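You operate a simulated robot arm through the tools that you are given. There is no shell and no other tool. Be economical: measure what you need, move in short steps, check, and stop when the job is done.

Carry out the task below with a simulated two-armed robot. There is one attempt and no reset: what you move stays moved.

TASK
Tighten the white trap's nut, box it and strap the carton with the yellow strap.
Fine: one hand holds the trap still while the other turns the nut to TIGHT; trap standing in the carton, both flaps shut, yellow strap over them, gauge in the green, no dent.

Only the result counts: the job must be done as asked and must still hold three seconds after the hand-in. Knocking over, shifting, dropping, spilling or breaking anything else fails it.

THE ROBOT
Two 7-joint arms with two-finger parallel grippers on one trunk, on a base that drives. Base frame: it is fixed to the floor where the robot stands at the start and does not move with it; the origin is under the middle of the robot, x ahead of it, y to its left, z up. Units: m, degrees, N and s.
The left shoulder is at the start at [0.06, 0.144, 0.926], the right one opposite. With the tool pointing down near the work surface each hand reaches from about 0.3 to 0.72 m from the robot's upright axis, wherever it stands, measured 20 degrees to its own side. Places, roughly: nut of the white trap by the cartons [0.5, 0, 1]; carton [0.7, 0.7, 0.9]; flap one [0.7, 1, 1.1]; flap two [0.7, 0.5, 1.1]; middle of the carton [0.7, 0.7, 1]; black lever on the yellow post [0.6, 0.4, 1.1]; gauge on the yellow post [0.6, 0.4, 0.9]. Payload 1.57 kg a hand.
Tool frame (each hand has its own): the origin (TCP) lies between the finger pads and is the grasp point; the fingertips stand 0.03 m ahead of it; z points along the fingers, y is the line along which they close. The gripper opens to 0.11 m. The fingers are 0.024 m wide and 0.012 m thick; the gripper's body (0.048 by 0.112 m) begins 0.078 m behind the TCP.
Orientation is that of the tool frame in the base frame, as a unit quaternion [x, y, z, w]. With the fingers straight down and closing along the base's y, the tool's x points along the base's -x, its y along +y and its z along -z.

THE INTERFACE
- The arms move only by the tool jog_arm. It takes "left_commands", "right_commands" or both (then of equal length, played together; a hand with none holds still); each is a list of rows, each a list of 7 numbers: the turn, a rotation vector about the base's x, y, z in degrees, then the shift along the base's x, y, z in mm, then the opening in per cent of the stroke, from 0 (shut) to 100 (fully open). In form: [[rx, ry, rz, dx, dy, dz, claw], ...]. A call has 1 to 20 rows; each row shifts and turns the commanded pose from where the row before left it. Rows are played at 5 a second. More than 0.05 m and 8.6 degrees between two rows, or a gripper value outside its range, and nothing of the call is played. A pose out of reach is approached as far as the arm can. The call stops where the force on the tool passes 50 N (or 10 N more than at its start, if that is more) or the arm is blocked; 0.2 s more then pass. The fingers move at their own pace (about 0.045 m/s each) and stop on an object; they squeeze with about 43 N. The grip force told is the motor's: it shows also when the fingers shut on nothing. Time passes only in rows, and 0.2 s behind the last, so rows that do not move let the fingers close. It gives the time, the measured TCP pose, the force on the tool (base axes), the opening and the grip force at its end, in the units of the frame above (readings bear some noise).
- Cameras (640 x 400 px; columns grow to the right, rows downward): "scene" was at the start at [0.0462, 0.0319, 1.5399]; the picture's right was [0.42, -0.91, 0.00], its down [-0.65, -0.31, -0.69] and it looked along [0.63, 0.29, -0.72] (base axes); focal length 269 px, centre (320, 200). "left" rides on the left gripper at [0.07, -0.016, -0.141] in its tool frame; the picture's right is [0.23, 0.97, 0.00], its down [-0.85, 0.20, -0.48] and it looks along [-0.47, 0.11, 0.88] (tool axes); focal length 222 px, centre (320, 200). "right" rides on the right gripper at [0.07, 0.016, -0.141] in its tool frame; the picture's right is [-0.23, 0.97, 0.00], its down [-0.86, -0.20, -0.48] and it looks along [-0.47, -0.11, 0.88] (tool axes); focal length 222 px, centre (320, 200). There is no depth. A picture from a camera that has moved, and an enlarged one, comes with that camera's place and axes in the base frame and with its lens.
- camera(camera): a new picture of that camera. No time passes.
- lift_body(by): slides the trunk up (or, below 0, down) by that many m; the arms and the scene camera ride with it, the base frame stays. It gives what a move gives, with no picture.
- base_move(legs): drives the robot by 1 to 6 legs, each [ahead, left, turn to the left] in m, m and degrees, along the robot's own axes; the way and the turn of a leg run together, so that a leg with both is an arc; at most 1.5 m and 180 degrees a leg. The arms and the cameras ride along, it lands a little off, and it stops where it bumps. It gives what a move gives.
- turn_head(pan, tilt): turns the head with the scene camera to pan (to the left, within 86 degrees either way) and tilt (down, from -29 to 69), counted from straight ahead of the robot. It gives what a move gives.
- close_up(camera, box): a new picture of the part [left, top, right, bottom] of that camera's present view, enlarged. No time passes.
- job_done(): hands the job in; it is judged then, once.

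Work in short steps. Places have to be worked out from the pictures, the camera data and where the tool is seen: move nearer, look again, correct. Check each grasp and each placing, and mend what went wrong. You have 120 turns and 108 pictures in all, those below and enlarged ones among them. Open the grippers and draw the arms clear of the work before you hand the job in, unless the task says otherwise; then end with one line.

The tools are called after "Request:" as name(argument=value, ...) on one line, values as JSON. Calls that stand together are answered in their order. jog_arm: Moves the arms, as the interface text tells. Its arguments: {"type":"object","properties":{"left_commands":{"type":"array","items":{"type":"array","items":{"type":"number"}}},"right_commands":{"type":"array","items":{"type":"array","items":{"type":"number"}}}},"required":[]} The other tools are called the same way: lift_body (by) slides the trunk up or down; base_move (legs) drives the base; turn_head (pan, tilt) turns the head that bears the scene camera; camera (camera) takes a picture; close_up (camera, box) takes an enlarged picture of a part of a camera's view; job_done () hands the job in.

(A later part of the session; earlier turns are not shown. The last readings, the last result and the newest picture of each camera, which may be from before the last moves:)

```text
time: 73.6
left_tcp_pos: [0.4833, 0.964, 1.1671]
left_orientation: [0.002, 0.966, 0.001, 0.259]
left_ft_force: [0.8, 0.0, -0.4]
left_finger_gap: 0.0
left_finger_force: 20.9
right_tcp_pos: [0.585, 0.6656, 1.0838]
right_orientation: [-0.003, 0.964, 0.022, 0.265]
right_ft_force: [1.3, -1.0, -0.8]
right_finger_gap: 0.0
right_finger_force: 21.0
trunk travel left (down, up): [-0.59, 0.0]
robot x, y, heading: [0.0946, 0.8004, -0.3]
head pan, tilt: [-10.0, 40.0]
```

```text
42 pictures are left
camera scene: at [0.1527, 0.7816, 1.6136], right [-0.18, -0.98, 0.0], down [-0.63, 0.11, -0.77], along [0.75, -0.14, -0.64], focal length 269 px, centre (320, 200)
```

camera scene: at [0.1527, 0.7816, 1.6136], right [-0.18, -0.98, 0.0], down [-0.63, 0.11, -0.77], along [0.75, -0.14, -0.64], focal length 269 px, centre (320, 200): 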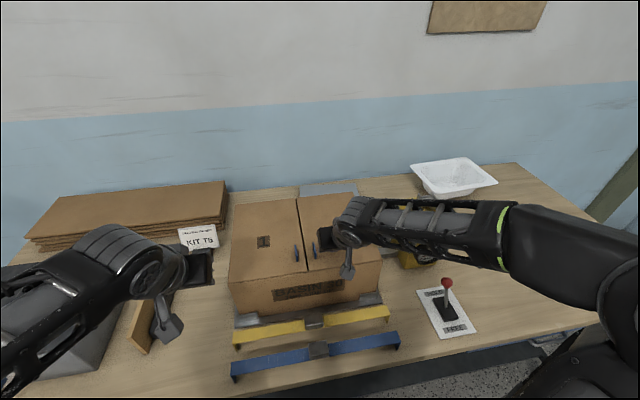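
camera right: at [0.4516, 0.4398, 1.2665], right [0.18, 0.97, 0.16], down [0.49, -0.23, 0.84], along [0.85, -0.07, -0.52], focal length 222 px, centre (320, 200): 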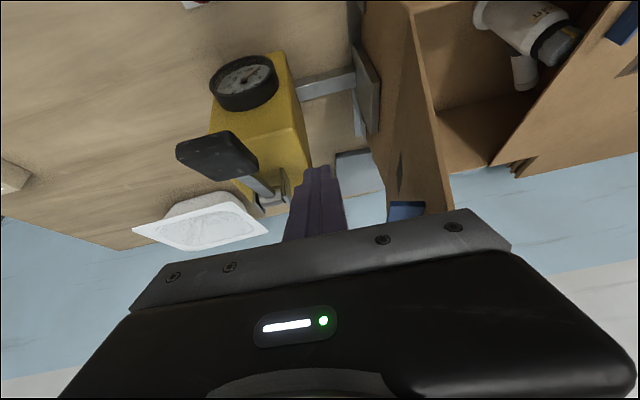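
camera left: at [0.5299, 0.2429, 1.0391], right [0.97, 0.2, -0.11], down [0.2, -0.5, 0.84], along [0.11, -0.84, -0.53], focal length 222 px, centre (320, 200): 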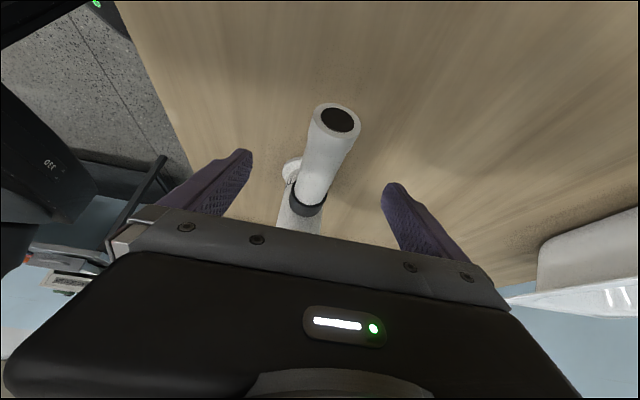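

Both flaps are shut. I raise the right hand and draw it back, then look at the straps from above.

Request:
jog_arm(right_commands=[[0, 0, 0, 0, 0, 30, 0], [0, 0, 0, 0, 0, 40, 0], [0, 0, 0, -30, -20, 10, 0], [0, 0, 0, -35, -30, 0, 0], [0, 0, 0, -35, -30, 0, 20], [0, 0, 0, -35, -30, 0, 40], [0, 0, 0, -35, -30, 0, 60], [0, 0, 0, -10, -30, 0, 60], [0, 0, 0, 0, 0, 0, 60]])

Request:
turn_head(pan=0, tilt=48)

Request:
camera(camera="scene")

Request:
close_up(camera="scene", box=[245, 215, 435, 335])

```text
time: 75.6
left_tcp_pos: [0.484, 0.966, 1.1676]
left_orientation: [0.004, 0.965, -0.001, 0.261]
left_ft_force: [-0.2, -0.2, -0.6]
left_finger_gap: 0.0002
left_finger_force: 20.9
right_tcp_pos: [0.4032, 0.4958, 1.1648]
right_orientation: [-0.002, 0.964, 0.022, 0.266]
right_ft_force: [-0.2, -0.8, -0.1]
right_finger_gap: 0.0659
right_finger_force: 0.1
trunk travel left (down, up): [-0.59, 0.0]
robot x, y, heading: [0.0966, 0.7987, -0.2]
head pan, tilt: [-10.0, 40.0]
```

```text
time: 76.3
left_tcp_pos: [0.4836, 0.9647, 1.167]
left_orientation: [0.003, 0.966, 0.001, 0.26]
left_ft_force: [-0.7, -0.1, 0.1]
left_finger_gap: 0.0001
left_finger_force: 21.5
right_tcp_pos: [0.4052, 0.4956, 1.1659]
right_orientation: [-0.002, 0.964, 0.021, 0.265]
right_ft_force: [0.0, -1.5, 0.8]
right_finger_gap: 0.066
right_finger_force: 0.1
trunk travel left (down, up): [-0.59, 0.0]
robot x, y, heading: [0.0954, 0.7982, -0.1]
head pan, tilt: [0.0, 48.0]
```

```text
41 pictures are left
camera scene: at [0.1477, 0.7963, 1.6022], right [-0.01, -1.0, 0.0], down [-0.74, 0.0, -0.67], along [0.67, 0.0, -0.74], focal length 269 px, centre (320, 200)
```

scene: 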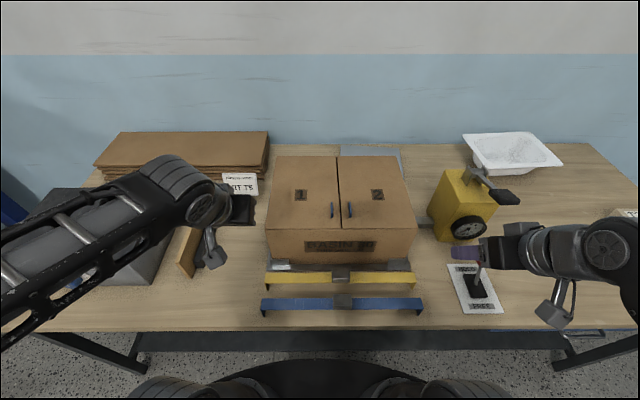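

```text
3.33 times, centred on (340, 275) of scene
camera zoom: at [0.1477, 0.7963, 1.6022], right [-0.01, -1.0, 0.0], down [-0.74, 0.0, -0.67], along [0.67, 0.0, -0.74], focal length 896 px, centre (253, -50)
```

zoom: 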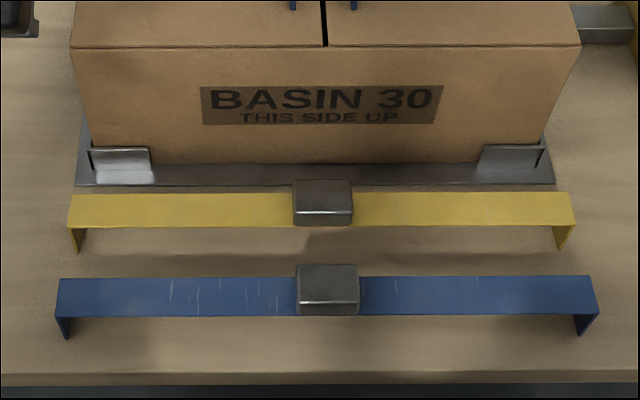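

Measured: yellow strap centred at (0.49, 0.739) with its top at z≈0.90, inner length ≈0.413 against the carton's 0.392, already in line in y. The flap tabs are at x≈0.60–0.635, so the strap goes at x≈0.695. First I test the right hand's reach there with a 45° tilt, empty and above the carton.

Request:
jog_arm(right_commands=[[0, -7.5, 0, 20, 40, -5, 60], [0, -7.5, 0, 30, 40, -5, 60], [0, 0, 0, 35, 40, -5, 60], [0, 0, 0, 35, 40, -5, 60], [0, 0, 0, 35, 40, -5, 60], [0, 0, 0, 35, 35, 0, 60], [0, 0, 0, 35, 9, 0, 60], [0, 0, 0, 35, 0, 0, 60], [0, 0, 0, 35, 0, 0, 60], [0, 0, 0, 0, 0, 0, 60]])

```text
refused: row 2 steps farther than a row can; nothing moved
```

Request:
jog_arm(right_commands=[[0, -7.5, 0, 20, 35, -5, 60], [0, -7.5, 0, 25, 35, -5, 60], [0, 0, 0, 30, 35, -5, 60], [0, 0, 0, 30, 35, -5, 60], [0, 0, 0, 35, 35, -5, 60], [0, 0, 0, 35, 35, 0, 60], [0, 0, 0, 35, 34, 0, 60], [0, 0, 0, 35, 0, 0, 60], [0, 0, 0, 35, 0, 0, 60], [0, 0, 0, 15, 0, 0, 60], [0, 0, 0, 0, 0, 0, 60]])

```text
time: 78.8
left_tcp_pos: [0.4846, 0.9647, 1.1672]
left_orientation: [0.004, 0.966, 0.0, 0.259]
left_ft_force: [0.1, 0.6, 1.0]
left_finger_gap: 0.0
left_finger_force: 21.0
right_tcp_pos: [0.7168, 0.7326, 1.1641]
right_orientation: [-0.005, 0.921, 0.022, 0.389]
right_ft_force: [-0.2, -0.2, -0.3]
right_finger_gap: 0.0658
right_finger_force: 0.0
right hand out of reach, approached as far as the arm can: row 2
trunk travel left (down, up): [-0.59, 0.0]
robot x, y, heading: [0.094, 0.7988, -0.4]
head pan, tilt: [0.0, 48.0]
```

The 45° tilt reaches x=0.717 easily. I bring the hand back over the yellow strap's buckle, opening to 80%, and stop at z≈1.0 to look.

Request:
jog_arm(right_commands=[[0, 0, 0, -40, 1, 0, 80], [0, 0, 0, -40, 1, 0, 80], [0, 0, 0, -40, 1, 0, 80], [0, 0, 0, -40, 1, 0, 80], [0, 0, 0, -45, 1, 0, 80], [0, 0, 0, -40, 1, 0, 80], [0, 0, 0, 0, 0, -40, 80], [0, 0, 0, 0, 0, -40, 80], [0, 0, 0, 0, 0, -40, 80], [0, 0, 0, 0, 0, -40, 80], [0, 0, 0, 0, 0, 0, 80]])

Request:
close_up(camera="scene", box=[245, 205, 435, 335])

Request:
camera(camera="right")

```text
time: 81.2
left_tcp_pos: [0.484, 0.9656, 1.1677]
left_orientation: [0.003, 0.966, 0.001, 0.259]
left_ft_force: [0.7, 0.4, -0.1]
left_finger_gap: 0.0
left_finger_force: 21.4
right_tcp_pos: [0.497, 0.8092, 1.0416]
right_orientation: [-0.031, 0.92, 0.057, 0.387]
right_ft_force: [-0.2, -0.3, 0.7]
right_finger_gap: 0.0881
right_finger_force: 0.0
right hand out of reach, approached as far as the arm can: row 7, 8, 9, 10
trunk travel left (down, up): [-0.59, 0.0]
robot x, y, heading: [0.0989, 0.7995, -0.2]
head pan, tilt: [0.0, 48.0]
```

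```text
3.08 times, centred on (340, 270) of scene
camera zoom: at [0.1481, 0.7962, 1.6021], right [-0.01, -1.0, 0.0], down [-0.74, 0.0, -0.67], along [0.67, 0.0, -0.74], focal length 827 px, centre (258, -15)
```

zoom: 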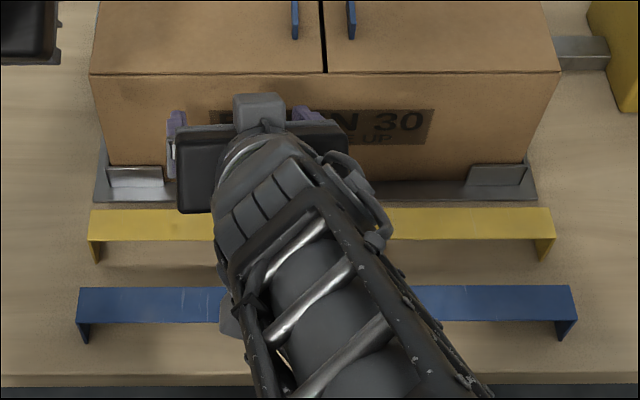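

```text
38 pictures are left
camera right: at [0.3457, 0.8068, 1.091], right [0.06, 0.97, 0.24], down [0.28, -0.25, 0.93], along [0.96, 0.01, -0.28], focal length 222 px, centre (320, 200)
```

right: 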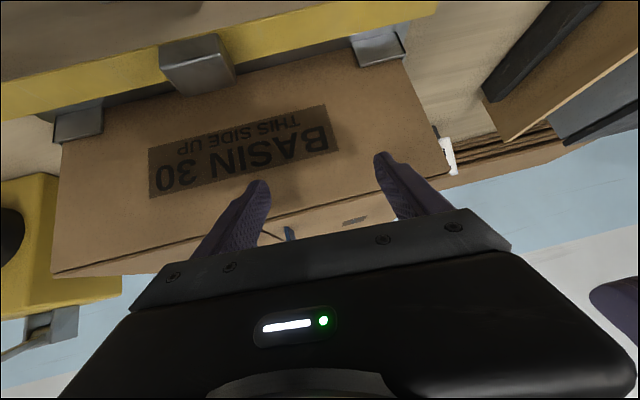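

With this tilt the arm can't fold that close. I raise the hand slightly and drive back 0.15 m so the pick is at a comfortable distance.

Request:
jog_arm(right_commands=[[0, 0, 0, 0, 0, 20, 80], [0, 0, 0, 0, 0, 0, 80]])

Request:
base_move(legs=[[-0.15, 0, 0]])

Request:
jog_arm(right_commands=[[-4.6, 0, -5.8, 10, -10, 0, 80], [0, 0, 0, 30, -20, 0, 80], [0, 0, 0, 30, -20, 0, 80], [0, 0, 0, 30, -20, 0, 80], [0, 0, 0, 0, 0, 0, 80]])

```text
time: 81.8
left_tcp_pos: [0.4844, 0.964, 1.1682]
left_orientation: [0.003, 0.966, 0.0, 0.26]
left_ft_force: [0.4, 0.3, -1.2]
left_finger_gap: 0.0
left_finger_force: 21.4
right_tcp_pos: [0.5087, 0.7841, 1.0549]
right_orientation: [-0.009, 0.921, 0.03, 0.389]
right_ft_force: [-0.3, -0.1, -0.3]
right_finger_gap: 0.088
right_finger_force: 0.1
trunk travel left (down, up): [-0.59, 0.0]
robot x, y, heading: [0.0945, 0.8016, -0.5]
head pan, tilt: [0.0, 48.0]
```

```text
time: 83.1
left_tcp_pos: [0.3287, 0.9655, 1.1689]
left_orientation: [0.003, 0.966, 0.0, 0.26]
left_ft_force: [-1.0, -0.2, 0.1]
left_finger_gap: 0.0
left_finger_force: 21.0
right_tcp_pos: [0.3532, 0.784, 1.0547]
right_orientation: [-0.008, 0.921, 0.029, 0.388]
right_ft_force: [0.0, -0.6, 0.2]
right_finger_gap: 0.0878
right_finger_force: 0.1
trunk travel left (down, up): [-0.59, 0.0]
robot x, y, heading: [-0.0571, 0.7998, -0.4]
head pan, tilt: [0.0, 48.0]
```

```text
time: 83.9
left_tcp_pos: [0.3296, 0.9639, 1.1665]
left_orientation: [0.003, 0.965, 0.001, 0.26]
left_ft_force: [0.1, 0.7, -0.6]
left_finger_gap: 0.0001
left_finger_force: 21.8
right_tcp_pos: [0.3699, 0.8334, 1.0813]
right_orientation: [-0.061, 0.911, 0.05, 0.405]
right_ft_force: [0.1, 0.3, -0.9]
right_finger_gap: 0.0881
right_finger_force: 0.1
trunk travel left (down, up): [-0.59, 0.0]
robot x, y, heading: [-0.0601, 0.8001, -0.2]
head pan, tilt: [0.0, 48.0]
stopped in row 3 (right hand): the arm was blocked; the commanded pose is now the measured one
```

The right arm reports a block. I look at where it is before moving further.

Request:
turn_head(pan=0, tilt=60)

Request:
camera(camera="scene")

```text
time: 84.6
left_tcp_pos: [0.33, 0.9652, 1.1675]
left_orientation: [0.003, 0.966, 0.0, 0.26]
left_ft_force: [0.1, 0.2, -0.5]
left_finger_gap: 0.0002
left_finger_force: 21.1
right_tcp_pos: [0.3711, 0.8328, 1.0832]
right_orientation: [-0.06, 0.911, 0.048, 0.405]
right_ft_force: [0.4, 0.7, -0.2]
right_finger_gap: 0.0881
right_finger_force: 0.0
trunk travel left (down, up): [-0.59, 0.0]
robot x, y, heading: [-0.0572, 0.7972, -0.2]
head pan, tilt: [0.0, 60.0]
```

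```text
37 pictures are left
camera scene: at [-0.0186, 0.7973, 1.5869], right [-0.01, -1.0, 0.0], down [-0.87, 0.0, -0.5], along [0.5, 0.0, -0.87], focal length 269 px, centre (320, 200)
```

scene: 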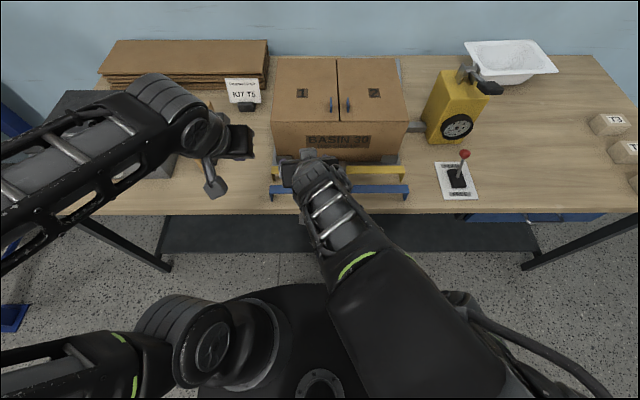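

The arm is folded inward near a limit. I go up, forward and outward to free it, staying in front of the carton.

Request:
jog_arm(right_commands=[[0, 0, 0, 10, -10, 35, 80], [0, 0, 0, 20, -25, 30, 80], [0, 0, 0, 25, -35, 10, 80], [0, 0, 0, 25, -35, 0, 80], [0, 0, 0, 0, 0, 0, 80]])

Request:
base_move(legs=[[0, 0.1, 0]])

```text
time: 85.8
left_tcp_pos: [0.3287, 0.965, 1.1678]
left_orientation: [0.003, 0.966, 0.0, 0.26]
left_ft_force: [-0.5, 1.2, 0.2]
left_finger_gap: 0.0
left_finger_force: 21.2
right_tcp_pos: [0.4507, 0.7249, 1.1589]
right_orientation: [-0.061, 0.911, 0.046, 0.406]
right_ft_force: [-0.3, 0.6, 0.2]
right_finger_gap: 0.0881
right_finger_force: 0.0
trunk travel left (down, up): [-0.59, 0.0]
robot x, y, heading: [-0.0603, 0.7987, -0.3]
head pan, tilt: [0.0, 60.0]
```

```text
time: 87.0
left_tcp_pos: [0.3293, 1.0676, 1.1676]
left_orientation: [0.002, 0.966, 0.001, 0.259]
left_ft_force: [0.0, 1.3, -0.2]
left_finger_gap: 0.0
left_finger_force: 21.0
right_tcp_pos: [0.451, 0.8281, 1.157]
right_orientation: [-0.062, 0.911, 0.048, 0.406]
right_ft_force: [0.9, 1.1, 0.4]
right_finger_gap: 0.088
right_finger_force: 0.0
trunk travel left (down, up): [-0.59, 0.0]
robot x, y, heading: [-0.0575, 0.9031, -0.1]
head pan, tilt: [0.0, 60.0]
```

Freed. I level the tool and bring it above the yellow buckle, at (0.472, 0.740, 1.0).

Request:
jog_arm(right_commands=[[-1.2, 1.5, -4.35, 5, -30, 0, 80], [-1.2, 1.5, -4.35, 5, -30, 0, 80], [0, 0, 0, 11, -28, 0, 80], [0, 0, 0, 0, 0, -40, 80], [0, 0, 0, 0, 0, -40, 80], [0, 0, 0, 0, 0, -40, 80], [0, 0, 0, 0, 0, -37, 80], [0, 0, 0, 0, 0, 0, 80]])

Request:
camera(camera="right")

Request:
close_up(camera="scene", box=[220, 100, 460, 250])

```text
time: 88.8
left_tcp_pos: [0.3298, 1.0652, 1.1682]
left_orientation: [0.002, 0.966, 0.001, 0.26]
left_ft_force: [-0.7, -1.1, 0.1]
left_finger_gap: 0.0
left_finger_force: 20.9
right_tcp_pos: [0.4736, 0.7381, 1.0016]
right_orientation: [0.0, 0.923, 0.0, 0.384]
right_ft_force: [0.3, -0.6, 0.5]
right_finger_gap: 0.088
right_finger_force: 0.0
trunk travel left (down, up): [-0.59, 0.0]
robot x, y, heading: [-0.0576, 0.9009, -0.1]
head pan, tilt: [0.0, 60.0]
```

```text
36 pictures are left
camera right: at [0.3237, 0.7547, 1.0521], right [0.16, 0.97, 0.16], down [0.27, -0.2, 0.94], along [0.95, -0.11, -0.29], focal length 222 px, centre (320, 200)
```

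right: 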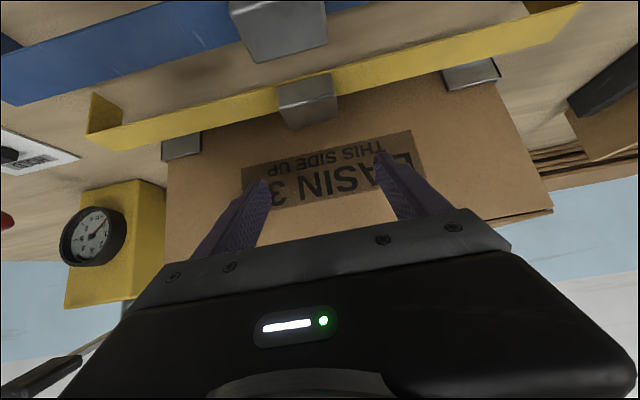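

```text
2.67 times, centred on (340, 175) of scene
camera zoom: at [-0.0188, 0.8979, 1.5869], right [0.0, -1.0, 0.0], down [-0.87, 0.0, -0.5], along [0.5, 0.0, -0.87], focal length 717 px, centre (267, 267)
```

zoom: 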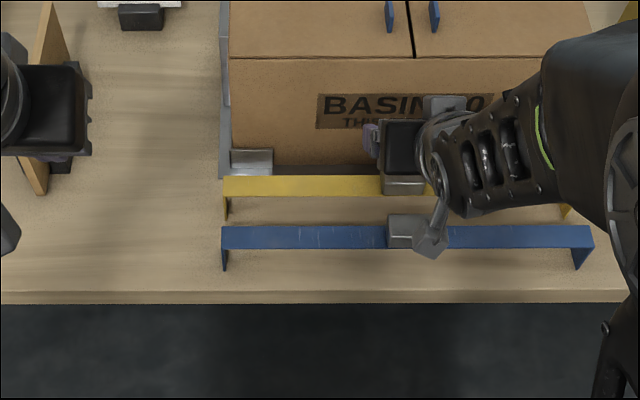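

The right camera sees the gauge from low down. I zoom on it before grasping.

Request:
close_up(camera="right", box=[55, 195, 135, 275])

```text
5.00 times, centred on (95, 235) of right
camera zoom: at [0.3237, 0.7547, 1.0521], right [0.16, 0.97, 0.16], down [0.27, -0.2, 0.94], along [0.95, -0.11, -0.29], focal length 1111 px, centre (1445, 25)
```

zoom: 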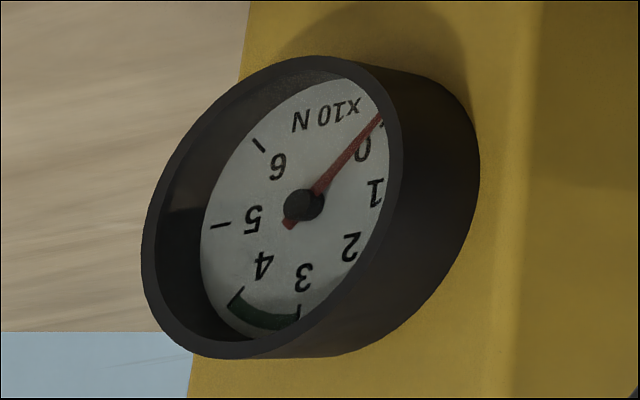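

The green sector is from 3 to 4, so 30–40 N. Now I lower onto the yellow buckle and close.

Request:
jog_arm(right_commands=[[0, 0, 0, 0, 1, -30, 80], [0, 0, 0, 0, 0, -25, 80], [0, 0, 0, 0, 0, -12, 80], [0, 0, 0, 0, 0, 0, 60], [0, 0, 0, 0, 0, 0, 40], [0, 0, 0, 0, 0, 0, 0], [0, 0, 0, 0, 0, 0, 0], [0, 0, 0, 0, 0, 0, 0]])

Request:
camera(camera="right")

```text
time: 90.6
left_tcp_pos: [0.3303, 1.0665, 1.1671]
left_orientation: [0.002, 0.966, 0.002, 0.258]
left_ft_force: [-0.5, 0.2, -0.7]
left_finger_gap: 0.0
left_finger_force: 21.4
right_tcp_pos: [0.4739, 0.7394, 0.9335]
right_orientation: [0.0, 0.924, 0.0, 0.383]
right_ft_force: [0.4, 0.2, -0.1]
right_finger_gap: 0.0472
right_finger_force: 35.1
trunk travel left (down, up): [-0.59, 0.0]
robot x, y, heading: [-0.0595, 0.9003, -0.2]
head pan, tilt: [0.0, 60.0]
```

```text
33 pictures are left
camera right: at [0.3234, 0.7564, 0.9842], right [0.16, 0.97, 0.16], down [0.27, -0.2, 0.94], along [0.95, -0.11, -0.29], focal length 222 px, centre (320, 200)
```

right: 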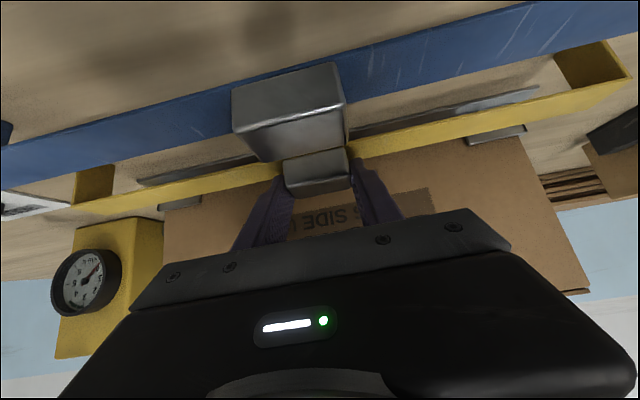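

The buckle is held (47 mm). I lift it straight up by 22 cm.

Request:
jog_arm(right_commands=[[0, 0, 0, 0, 0, 10, 0], [0, 0, 0, 0, 0, 20, 0], [0, 0, 0, 0, 0, 30, 0], [0, 0, 0, 0, 0, 40, 0], [0, 0, 0, 0, 0, 40, 0], [0, 0, 0, 0, 0, 40, 0], [0, 0, 0, 0, 0, 40, 0], [0, 0, 0, 0, 0, 0, 0]])

Request:
turn_head(pan=-10, tilt=48)

Request:
camera(camera="scene")

```text
time: 92.4
left_tcp_pos: [0.3301, 1.066, 1.1661]
left_orientation: [0.002, 0.966, 0.001, 0.259]
left_ft_force: [0.3, 0.8, -0.1]
left_finger_gap: 0.0002
left_finger_force: 21.1
right_tcp_pos: [0.4705, 0.7397, 1.1517]
right_orientation: [0.001, 0.924, 0.0, 0.382]
right_ft_force: [-0.3, 0.2, -0.9]
right_finger_gap: 0.0473
right_finger_force: 42.8
trunk travel left (down, up): [-0.59, 0.0]
robot x, y, heading: [-0.058, 0.899, -0.5]
head pan, tilt: [0.0, 60.0]
```

```text
time: 93.1
left_tcp_pos: [0.3298, 1.0659, 1.168]
left_orientation: [0.002, 0.966, 0.001, 0.259]
left_ft_force: [0.0, -0.4, -0.5]
left_finger_gap: 0.0
left_finger_force: 21.8
right_tcp_pos: [0.4713, 0.74, 1.1523]
right_orientation: [0.0, 0.924, 0.0, 0.382]
right_ft_force: [-0.4, 0.2, -0.7]
right_finger_gap: 0.0471
right_finger_force: 42.8
trunk travel left (down, up): [-0.59, 0.0]
robot x, y, heading: [-0.0615, 0.8994, -0.0]
head pan, tilt: [-10.0, 48.0]
```

```text
32 pictures are left
camera scene: at [-0.0072, 0.8842, 1.6021], right [-0.18, -0.98, 0.0], down [-0.73, 0.13, -0.67], along [0.66, -0.12, -0.74], focal length 269 px, centre (320, 200)
```

scene: 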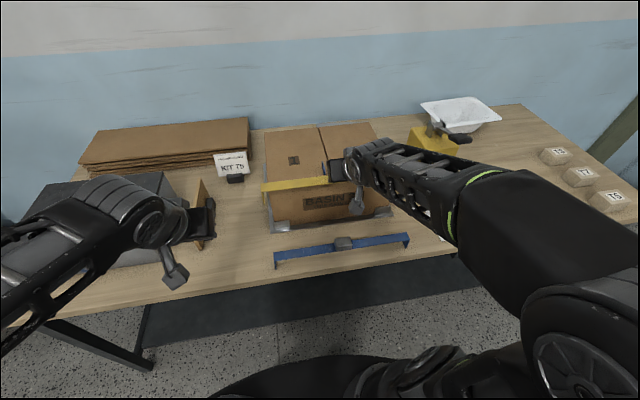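

The strap hangs level. I drive ahead 0.15 m, carrying it over the carton.

Request:
base_move(legs=[[0.15, 0, 0]])

Request:
camera(camera="scene")

```text
time: 94.5
left_tcp_pos: [0.4845, 1.0646, 1.1667]
left_orientation: [0.001, 0.966, 0.002, 0.259]
left_ft_force: [0.3, 1.3, 0.2]
left_finger_gap: 0.0
left_finger_force: 21.2
right_tcp_pos: [0.6232, 0.7404, 1.1517]
right_orientation: [0.0, 0.924, 0.0, 0.382]
right_ft_force: [1.1, -0.1, -1.6]
right_finger_gap: 0.0471
right_finger_force: 42.7
trunk travel left (down, up): [-0.59, 0.0]
robot x, y, heading: [0.0925, 0.8987, -0.1]
head pan, tilt: [-10.0, 48.0]
```

```text
31 pictures are left
camera scene: at [0.1469, 0.8836, 1.6021], right [-0.18, -0.98, 0.0], down [-0.73, 0.13, -0.67], along [0.66, -0.12, -0.74], focal length 269 px, centre (320, 200)
```

scene: 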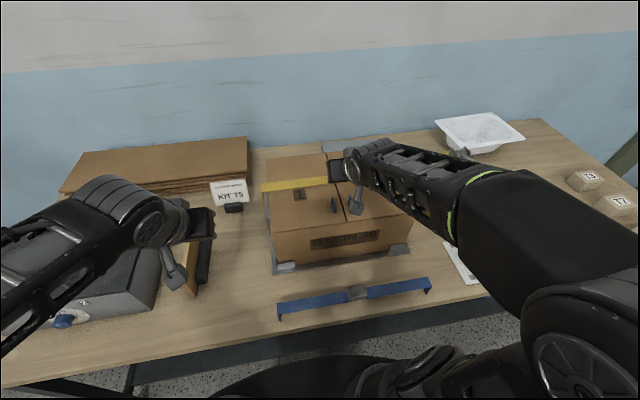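

I move 55 mm further to x≈0.697 for the strap and lower until the legs are just above the lid, then check both ends.

Request:
jog_arm(right_commands=[[0, 0, 0, 20, 0, 0, 0], [0, 0, 0, 20, 0, 0, 0], [0, 0, 0, 15, 0, 0, 0], [0, 0, 0, 0, 0, -12, 0], [0, 0, 0, 0, 0, 0, 0]])

Request:
close_up(camera="scene", box=[245, 140, 345, 200])

Request:
camera(camera="right")

```text
time: 95.7
left_tcp_pos: [0.4823, 1.0662, 1.1679]
left_orientation: [0.002, 0.966, 0.001, 0.259]
left_ft_force: [-0.4, -1.1, 0.2]
left_finger_gap: 0.0001
left_finger_force: 21.2
right_tcp_pos: [0.6775, 0.7396, 1.1394]
right_orientation: [0.0, 0.924, 0.0, 0.383]
right_ft_force: [0.7, -0.9, -0.9]
right_finger_gap: 0.0468
right_finger_force: 42.9
trunk travel left (down, up): [-0.59, 0.0]
robot x, y, heading: [0.0937, 0.8993, -0.3]
head pan, tilt: [-10.0, 48.0]
```

```text
6.40 times, centred on (295, 170) of scene
camera zoom: at [0.1451, 0.8836, 1.6021], right [-0.18, -0.98, 0.0], down [-0.73, 0.13, -0.67], along [0.66, -0.12, -0.74], focal length 1720 px, centre (480, 392)
```

zoom: 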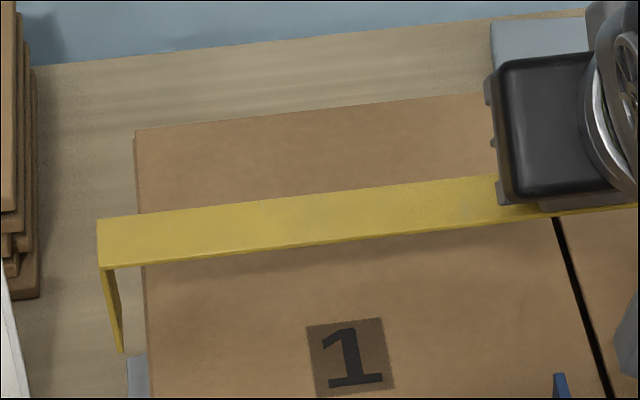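

```text
29 pictures are left
camera right: at [0.5281, 0.7572, 1.1901], right [0.16, 0.97, 0.16], down [0.27, -0.2, 0.94], along [0.95, -0.11, -0.29], focal length 222 px, centre (320, 200)
```

right: 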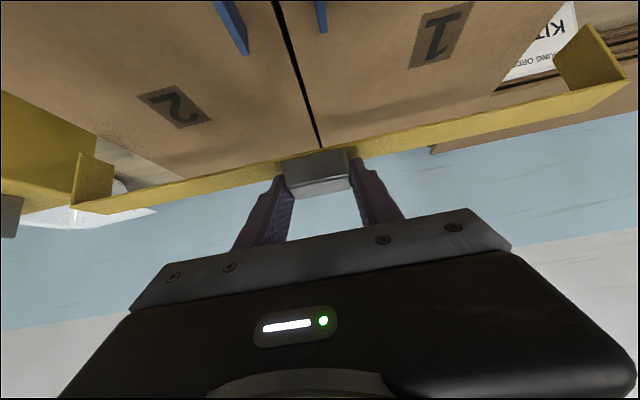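

Both legs clear the carton by 1–1.5 cm. I shift 2 mm to the left and lower until the strap rests on the flaps.

Request:
jog_arm(right_commands=[[0, 0, 0, 0, 2, -15, 0], [0, 0, 0, 0, 0, -15, 0], [0, 0, 0, 0, 0, -12, 0], [0, 0, 0, 0, 0, -8, 0], [0, 0, 0, 0, 0, -3, 0], [0, 0, 0, 0, 0, 0, 0]])

Request:
close_up(camera="scene", box=[245, 140, 345, 200])

```text
time: 97.1
left_tcp_pos: [0.4824, 1.0653, 1.167]
left_orientation: [0.003, 0.966, 0.001, 0.258]
left_ft_force: [0.8, -0.1, 0.6]
left_finger_gap: 0.0004
left_finger_force: 21.1
right_tcp_pos: [0.6779, 0.7425, 1.0872]
right_orientation: [0.0, 0.924, 0.0, 0.383]
right_ft_force: [0.6, 0.0, -2.2]
right_finger_gap: 0.0471
right_finger_force: 42.8
trunk travel left (down, up): [-0.59, 0.0]
robot x, y, heading: [0.0961, 0.9032, -0.1]
head pan, tilt: [-10.0, 48.0]
```

```text
6.40 times, centred on (295, 170) of scene
camera zoom: at [0.145, 0.8836, 1.6021], right [-0.18, -0.98, 0.0], down [-0.73, 0.13, -0.67], along [0.66, -0.12, -0.74], focal length 1720 px, centre (480, 392)
```

zoom: 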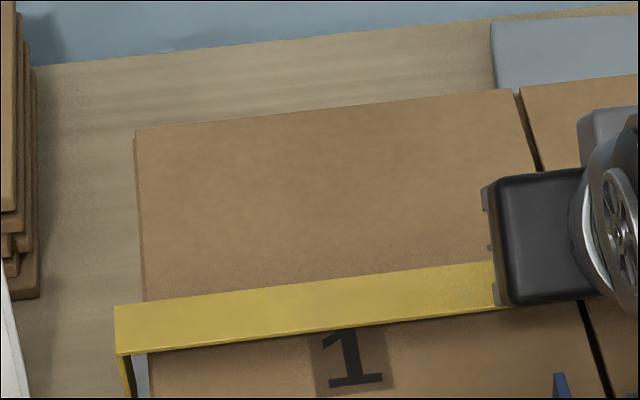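

Nearly down. I continue in 2–3 mm steps until contact is felt.

Request:
jog_arm(right_commands=[[0, 0, 0, 0, 0, -3, 0], [0, 0, 0, 0, 0, -3, 0], [0, 0, 0, 0, 0, 0, 0]])

Request:
close_up(camera="scene", box=[245, 150, 345, 230])

```text
time: 97.9
left_tcp_pos: [0.4821, 1.0661, 1.1668]
left_orientation: [0.002, 0.966, 0.001, 0.259]
left_ft_force: [-0.5, -0.2, -0.2]
left_finger_gap: 0.0004
left_finger_force: 21.6
right_tcp_pos: [0.6772, 0.7413, 1.0808]
right_orientation: [0.0, 0.924, 0.0, 0.383]
right_ft_force: [0.2, -0.1, -0.7]
right_finger_gap: 0.0469
right_finger_force: 42.8
trunk travel left (down, up): [-0.59, 0.0]
robot x, y, heading: [0.0929, 0.9034, -0.1]
head pan, tilt: [-10.0, 48.0]
```

```text
5.00 times, centred on (295, 190) of scene
camera zoom: at [0.145, 0.8836, 1.6021], right [-0.18, -0.98, 0.0], down [-0.73, 0.13, -0.67], along [0.66, -0.12, -0.74], focal length 1344 px, centre (445, 250)
```

zoom: 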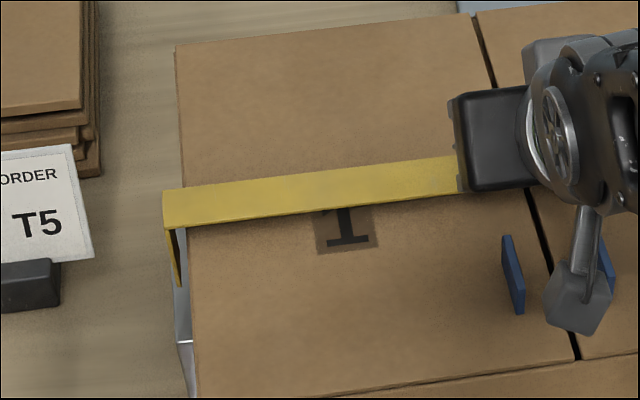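

Request:
jog_arm(right_commands=[[0, 0, 0, 0, 0, -2, 0], [0, 0, 0, 0, 0, -2, 0], [0, 0, 0, 0, 0, -2, 0], [0, 0, 0, 0, 0, 0, 0]])

```text
time: 98.9
left_tcp_pos: [0.4813, 1.066, 1.1675]
left_orientation: [0.002, 0.966, 0.001, 0.258]
left_ft_force: [0.5, 0.2, -0.1]
left_finger_gap: 0.0
left_finger_force: 22.5
right_tcp_pos: [0.6771, 0.7405, 1.0764]
right_orientation: [0.001, 0.924, -0.001, 0.383]
right_ft_force: [0.2, 0.0, -1.9]
right_finger_gap: 0.0469
right_finger_force: 43.0
trunk travel left (down, up): [-0.59, 0.0]
robot x, y, heading: [0.0957, 0.8988, -0.2]
head pan, tilt: [-10.0, 48.0]
```

No contact yet. I take a few more 2 mm steps.

Request:
jog_arm(right_commands=[[0, 0, 0, 0, 0, -2, 0], [0, 0, 0, 0, 0, -2, 0], [0, 0, 0, 0, 0, -1, 0], [0, 0, 0, 0, 0, 0, 0]])

Request:
close_up(camera="scene", box=[245, 150, 345, 230])

```text
time: 99.9
left_tcp_pos: [0.4812, 1.0656, 1.1681]
left_orientation: [0.002, 0.966, 0.001, 0.26]
left_ft_force: [0.1, 0.6, -0.5]
left_finger_gap: 0.0
left_finger_force: 21.0
right_tcp_pos: [0.6791, 0.7416, 1.0734]
right_orientation: [0.0, 0.923, 0.0, 0.385]
right_ft_force: [1.4, -1.3, 11.8]
right_finger_gap: 0.0472
right_finger_force: 43.0
trunk travel left (down, up): [-0.59, 0.0]
robot x, y, heading: [0.0924, 0.9005, -0.1]
head pan, tilt: [-10.0, 48.0]
```

```text
5.00 times, centred on (295, 190) of scene
camera zoom: at [0.1441, 0.8836, 1.6024], right [-0.18, -0.98, 0.0], down [-0.73, 0.13, -0.67], along [0.66, -0.12, -0.74], focal length 1344 px, centre (445, 250)
```

zoom: 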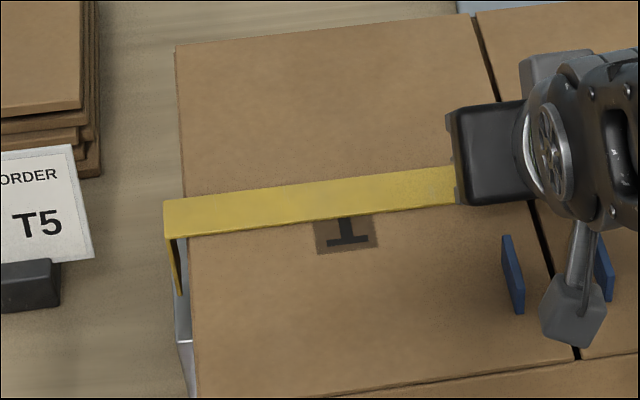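

The strap rests on the flaps (12 N). I open and withdraw upward, then back.

Request:
jog_arm(right_commands=[[0, 0, 0, 0, 0, 0, 55], [0, 0, 0, 0, 0, 0, 75], [0, 0, 0, 0, 0, 0, 80], [0, 0, 0, 0, 0, 30, 80], [0, 0, 0, 0, 0, 40, 80], [0, 0, 0, -35, -20, 10, 80], [0, 0, 0, -35, -35, 0, 80], [0, 0, 0, -35, -35, 0, 80], [0, 0, 0, -35, -35, 0, 80], [0, 0, 0, -35, -35, 0, 80], [0, 0, 0, 0, 0, 0, 80]])

Request:
camera(camera="scene")

Request:
camera(camera="right")

```text
time: 102.3
left_tcp_pos: [0.4838, 1.0663, 1.1663]
left_orientation: [0.003, 0.966, -0.001, 0.259]
left_ft_force: [-0.4, 0.4, 1.2]
left_finger_gap: 0.0
left_finger_force: 21.3
right_tcp_pos: [0.5009, 0.5804, 1.1493]
right_orientation: [-0.001, 0.924, 0.0, 0.383]
right_ft_force: [1.1, 0.1, 0.2]
right_finger_gap: 0.088
right_finger_force: 0.0
trunk travel left (down, up): [-0.59, 0.0]
robot x, y, heading: [0.0951, 0.8971, -0.3]
head pan, tilt: [-10.0, 48.0]
```

```text
25 pictures are left
camera scene: at [0.1458, 0.8841, 1.6021], right [-0.18, -0.98, 0.0], down [-0.73, 0.13, -0.67], along [0.66, -0.12, -0.74], focal length 269 px, centre (320, 200)
```

scene: 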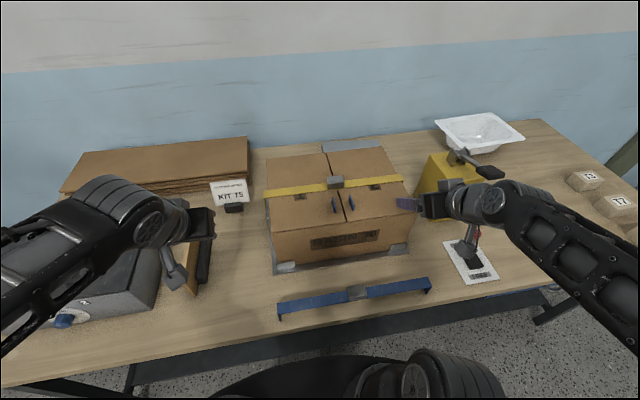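

```text
24 pictures are left
camera right: at [0.3517, 0.5965, 1.1998], right [0.16, 0.97, 0.16], down [0.27, -0.2, 0.94], along [0.95, -0.11, -0.29], focal length 222 px, centre (320, 200)
```

right: 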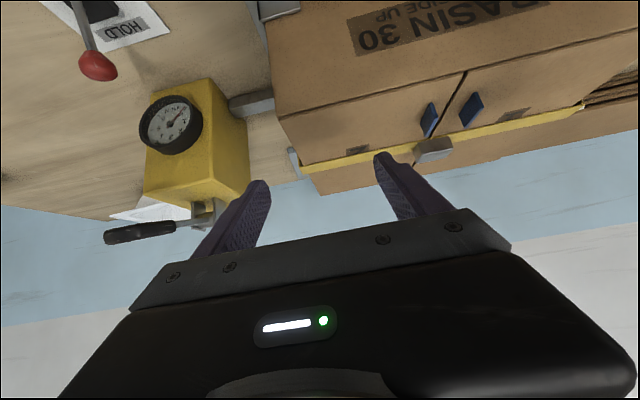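

Strap on, both flaps under it. By triangulation the black handle is at (0.584, 0.346, 1.123) and its pivot at (0.707, 0.345, 1.08), turning about y; the red lever leans to HOLD. I retract the hand and drive 0.35 m to the right to reach the lever.

Request:
jog_arm(right_commands=[[0, 0, 0, -35, 0, 10, 80], [0, 0, 0, -35, 0, 10, 80], [0, 0, 0, -20, 0, 0, 80], [0, 0, 0, 0, 0, 0, 80]], left_commands=[[0, 0, 0, -30, 0, 0, 0], [0, 0, 0, -30, 0, 0, 0], [0, 0, 0, -20, 0, 0, 0], [0, 0, 0, 0, 0, 0, 0]])

Request:
base_move(legs=[[0, -0.35, 0]])

Request:
turn_head(pan=-10, tilt=42)

Request:
camera(camera="scene")

```text
time: 103.3
left_tcp_pos: [0.4021, 1.0653, 1.1678]
left_orientation: [0.002, 0.966, 0.0, 0.259]
left_ft_force: [-0.8, 0.1, 0.4]
left_finger_gap: 0.0
left_finger_force: 21.3
right_tcp_pos: [0.4141, 0.5784, 1.1735]
right_orientation: [0.0, 0.925, 0.0, 0.381]
right_ft_force: [-0.2, -0.4, 0.0]
right_finger_gap: 0.0881
right_finger_force: 0.0
right hand out of reach, approached as far as the arm can: row 3
trunk travel left (down, up): [-0.59, 0.0]
robot x, y, heading: [0.0914, 0.9025, -0.4]
head pan, tilt: [-10.0, 48.0]
```

```text
time: 105.6
left_tcp_pos: [0.3992, 0.7182, 1.1677]
left_orientation: [-0.001, 0.966, 0.002, 0.259]
left_ft_force: [-0.1, -0.6, 0.2]
left_finger_gap: 0.0
left_finger_force: 21.6
right_tcp_pos: [0.4161, 0.2315, 1.1732]
right_orientation: [-0.002, 0.924, 0.001, 0.382]
right_ft_force: [-0.4, -0.5, 0.6]
right_finger_gap: 0.0879
right_finger_force: 0.1
trunk travel left (down, up): [-0.59, 0.0]
robot x, y, heading: [0.0981, 0.5534, -0.2]
head pan, tilt: [-10.0, 48.0]
```

```text
time: 106.2
left_tcp_pos: [0.4004, 0.7198, 1.1677]
left_orientation: [-0.001, 0.966, 0.001, 0.259]
left_ft_force: [0.5, 0.5, -0.3]
left_finger_gap: 0.0
left_finger_force: 21.6
right_tcp_pos: [0.4152, 0.2327, 1.175]
right_orientation: [-0.002, 0.924, 0.001, 0.382]
right_ft_force: [0.7, -0.1, -0.1]
right_finger_gap: 0.088
right_finger_force: 0.1
trunk travel left (down, up): [-0.59, 0.0]
robot x, y, heading: [0.0918, 0.5521, -0.1]
head pan, tilt: [-10.0, 42.0]
```

```text
23 pictures are left
camera scene: at [0.1493, 0.5357, 1.6106], right [-0.17, -0.99, 0.0], down [-0.66, 0.12, -0.74], along [0.73, -0.13, -0.67], focal length 269 px, centre (320, 200)
```

scene: 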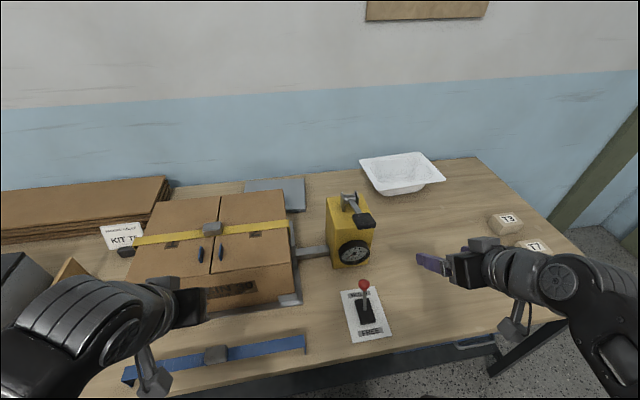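

A clear view of post, lever and carton. I zoom on the lever and strap end.

Request:
close_up(camera="scene", box=[280, 180, 400, 280])

```text
4.00 times, centred on (340, 230) of scene
camera zoom: at [0.1493, 0.5357, 1.6106], right [-0.17, -0.99, 0.0], down [-0.66, 0.12, -0.74], along [0.73, -0.13, -0.67], focal length 1075 px, centre (240, 80)
```

zoom: 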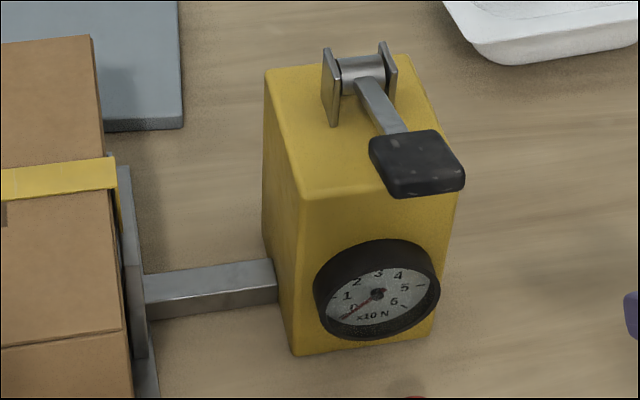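

The handle centre checks out at (0.584, 0.345, 1.123), about 59 mm wide along y. I bring the right hand above it, closing along y.

Request:
jog_arm(right_commands=[[0, 0, 0, 0, 35, 10, 95], [0, 0, 0, 0, 40, 5, 95], [0, 0, 0, 10, 38, 0, 95], [0, 0, 0, 35, 0, 0, 95], [0, 0, 0, 35, 0, 0, 95], [0, 0, 0, 35, 0, 0, 95], [0, 0, 0, 33, 0, 0, 95], [0, 0, 0, 0, 0, 0, 95]])

Request:
camera(camera="right")

```text
time: 108.0
left_tcp_pos: [0.3991, 0.7187, 1.1685]
left_orientation: [0.0, 0.966, 0.001, 0.26]
left_ft_force: [-0.2, -0.7, 0.2]
left_finger_gap: 0.0
left_finger_force: 21.0
right_tcp_pos: [0.5689, 0.3428, 1.2017]
right_orientation: [-0.002, 0.924, 0.002, 0.381]
right_ft_force: [0.6, -0.4, 0.3]
right_finger_gap: 0.1044
right_finger_force: 0.1
right hand out of reach, approached as far as the arm can: row 1, 2
trunk travel left (down, up): [-0.59, 0.0]
robot x, y, heading: [0.0938, 0.5559, -0.2]
head pan, tilt: [-10.0, 42.0]
```

```text
21 pictures are left
camera right: at [0.4185, 0.3582, 1.2528], right [0.16, 0.97, 0.16], down [0.27, -0.2, 0.94], along [0.95, -0.1, -0.29], focal length 222 px, centre (320, 200)
```

right: 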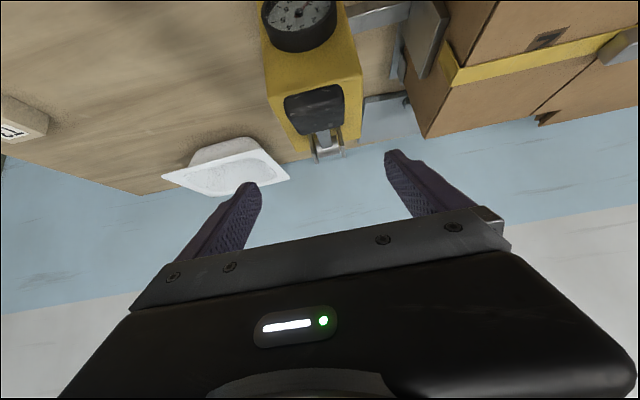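

The handle lies midway between the fingers. I lower 62 mm and close on it.

Request:
jog_arm(right_commands=[[0, 0, 0, 0, 1, -25, 95], [0, 0, 0, -2, 1, -20, 95], [0, 0, 0, -2, 0, -17, 95], [0, 0, 0, 0, 0, 0, 70], [0, 0, 0, 0, 0, 0, 55], [0, 0, 0, 0, 0, 0, 0], [0, 0, 0, 0, 0, 0, 0], [0, 0, 0, 0, 0, 0, 0]])

Request:
camera(camera="right")

```text
time: 109.8
left_tcp_pos: [0.4006, 0.7234, 1.1677]
left_orientation: [-0.001, 0.966, 0.0, 0.259]
left_ft_force: [-0.2, 0.3, -0.3]
left_finger_gap: 0.0
left_finger_force: 21.1
right_tcp_pos: [0.5626, 0.3502, 1.1385]
right_orientation: [-0.004, 0.925, 0.001, 0.381]
right_ft_force: [-1.1, 27.4, -6.5]
right_finger_gap: 0.0479
right_finger_force: 26.2
trunk travel left (down, up): [-0.59, 0.0]
robot x, y, heading: [0.0926, 0.5531, 0.2]
head pan, tilt: [-10.0, 42.0]
```

```text
20 pictures are left
camera right: at [0.4135, 0.3652, 1.1894], right [0.15, 0.98, 0.16], down [0.27, -0.2, 0.94], along [0.95, -0.1, -0.29], focal length 222 px, centre (320, 200)
```

right: 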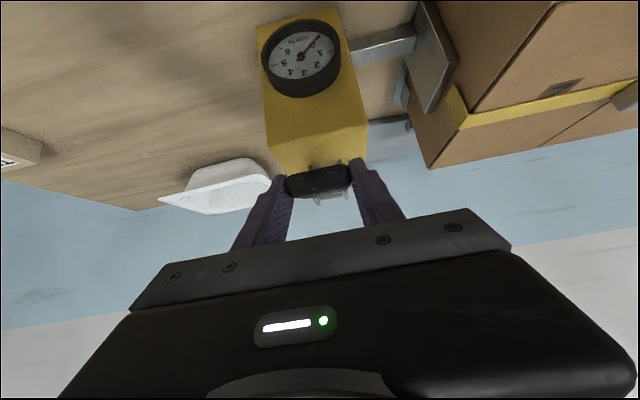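

The handle is gripped but about 6 mm off-centre (27 N sideways), so I relieve that first. Then I push the lever down 5° along its arc and read the gauge.

Request:
jog_arm(right_commands=[[0, 0, 0, 0, -5, 0, 0], [0, 0, 0, 0, -1, 0, 0], [0, -2.5, 0, -2, 0, -5.3, 0], [0, -2.5, 0, -2, 0, -5.3, 0], [0, 0, 0, 0, 0, 0, 0]])

Request:
close_up(camera="right", box=[240, 0, 420, 210])

```text
time: 110.4
left_tcp_pos: [0.4002, 0.7222, 1.167]
left_orientation: [-0.002, 0.966, 0.001, 0.26]
left_ft_force: [0.0, 0.4, -0.1]
left_finger_gap: 0.0
left_finger_force: 21.7
right_tcp_pos: [0.563, 0.3492, 1.1377]
right_orientation: [-0.009, 0.924, 0.006, 0.382]
right_ft_force: [0.3, 24.0, -0.5]
right_finger_gap: 0.0485
right_finger_force: 44.6
trunk travel left (down, up): [-0.59, 0.0]
robot x, y, heading: [0.092, 0.5479, 0.6]
head pan, tilt: [-10.0, 42.0]
stopped in row 2 (right hand): the force on the tool passed its limit (the readings are from after the stop); the commanded pose is now the measured one
```

```text
1.90 times, centred on (330, 105) of right
camera zoom: at [0.4134, 0.363, 1.189], right [0.14, 0.98, 0.17], down [0.27, -0.2, 0.94], along [0.95, -0.09, -0.29], focal length 423 px, centre (301, 381)
```

zoom: 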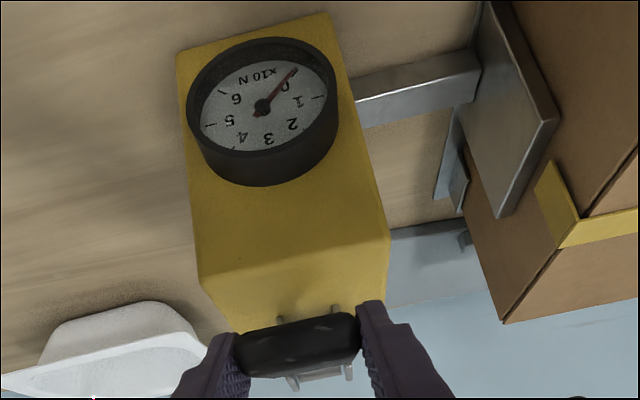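

The side force shows the handle centre is nearer y=0.350. I reopen so everything relaxes, recentre and close again.

Request:
jog_arm(right_commands=[[0, 0, 0, 0, 0, 0, 60], [0, 0, 0, 0, 0, 0, 70], [0, 0, 0, 0, 0, 0, 70]])

Request:
close_up(camera="right", box=[240, 100, 420, 220])

```text
time: 111.2
left_tcp_pos: [0.4006, 0.7206, 1.1684]
left_orientation: [-0.002, 0.966, 0.002, 0.26]
left_ft_force: [0.0, -0.8, -0.9]
left_finger_gap: 0.0002
left_finger_force: 21.4
right_tcp_pos: [0.5625, 0.3441, 1.1379]
right_orientation: [-0.006, 0.925, 0.004, 0.381]
right_ft_force: [-0.2, 0.5, -1.0]
right_finger_gap: 0.0772
right_finger_force: 0.1
trunk travel left (down, up): [-0.59, 0.0]
robot x, y, heading: [0.0948, 0.5529, 0.2]
head pan, tilt: [-10.0, 42.0]
```

```text
3.33 times, centred on (330, 160) of right
camera zoom: at [0.4131, 0.358, 1.1887], right [0.15, 0.98, 0.16], down [0.27, -0.2, 0.94], along [0.95, -0.1, -0.29], focal length 740 px, centre (287, 333)
```

zoom: 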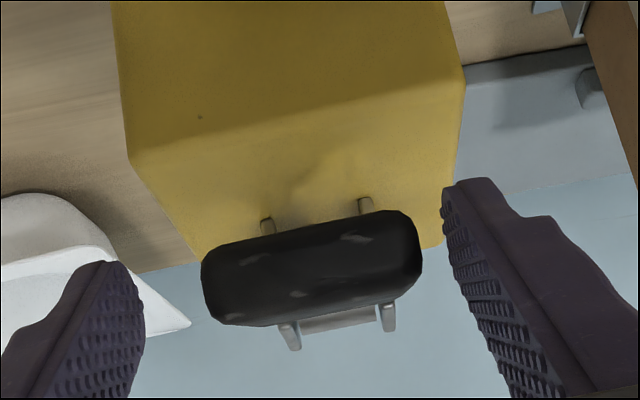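

The handle sits about 5 mm to the +y side. I shift by that and close.

Request:
jog_arm(right_commands=[[0, 0, 0, 0, 5, 0, 70], [0, 0, 0, 0, 0, 0, 55], [0, 0, 0, 0, 0, 0, 0], [0, 0, 0, 0, 0, 0, 0], [0, 0, 0, 0, 0, 0, 0]])

```text
time: 112.4
left_tcp_pos: [0.4, 0.7215, 1.1675]
left_orientation: [-0.002, 0.966, 0.001, 0.26]
left_ft_force: [0.8, 1.0, -0.2]
left_finger_gap: 0.0002
left_finger_force: 21.0
right_tcp_pos: [0.5631, 0.35, 1.1355]
right_orientation: [-0.006, 0.925, 0.005, 0.381]
right_ft_force: [0.3, 7.6, -2.8]
right_finger_gap: 0.0483
right_finger_force: 33.0
trunk travel left (down, up): [-0.59, 0.0]
robot x, y, heading: [0.0979, 0.5531, 0.2]
head pan, tilt: [-10.0, 42.0]
```

Much better centred. Now I push the lever down 5° along its arc and read forces and gauge.

Request:
jog_arm(right_commands=[[0, -2.5, 0, -2, 1, -5.3, 0], [0, -2.5, 0, -2, 0, -5.3, 0], [0, 0, 0, 0, 0, 0, 0]])

Request:
close_up(camera="right", box=[240, 0, 420, 210])

```text
time: 113.2
left_tcp_pos: [0.402, 0.7223, 1.1671]
left_orientation: [-0.002, 0.966, 0.002, 0.259]
left_ft_force: [-0.5, 0.8, 0.1]
left_finger_gap: 0.0
left_finger_force: 21.0
right_tcp_pos: [0.5583, 0.3493, 1.126]
right_orientation: [-0.005, 0.908, 0.003, 0.42]
right_ft_force: [1.8, 7.9, -8.6]
right_finger_gap: 0.0481
right_finger_force: 44.8
trunk travel left (down, up): [-0.59, 0.0]
robot x, y, heading: [0.0968, 0.5536, 0.1]
head pan, tilt: [-10.0, 42.0]
```

```text
1.90 times, centred on (330, 105) of right
camera zoom: at [0.4054, 0.3646, 1.1638], right [0.13, 0.98, 0.18], down [0.19, -0.2, 0.96], along [0.97, -0.1, -0.21], focal length 423 px, centre (301, 381)
```

zoom: 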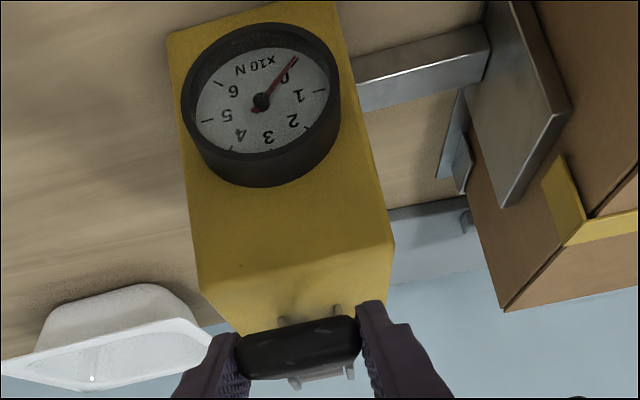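

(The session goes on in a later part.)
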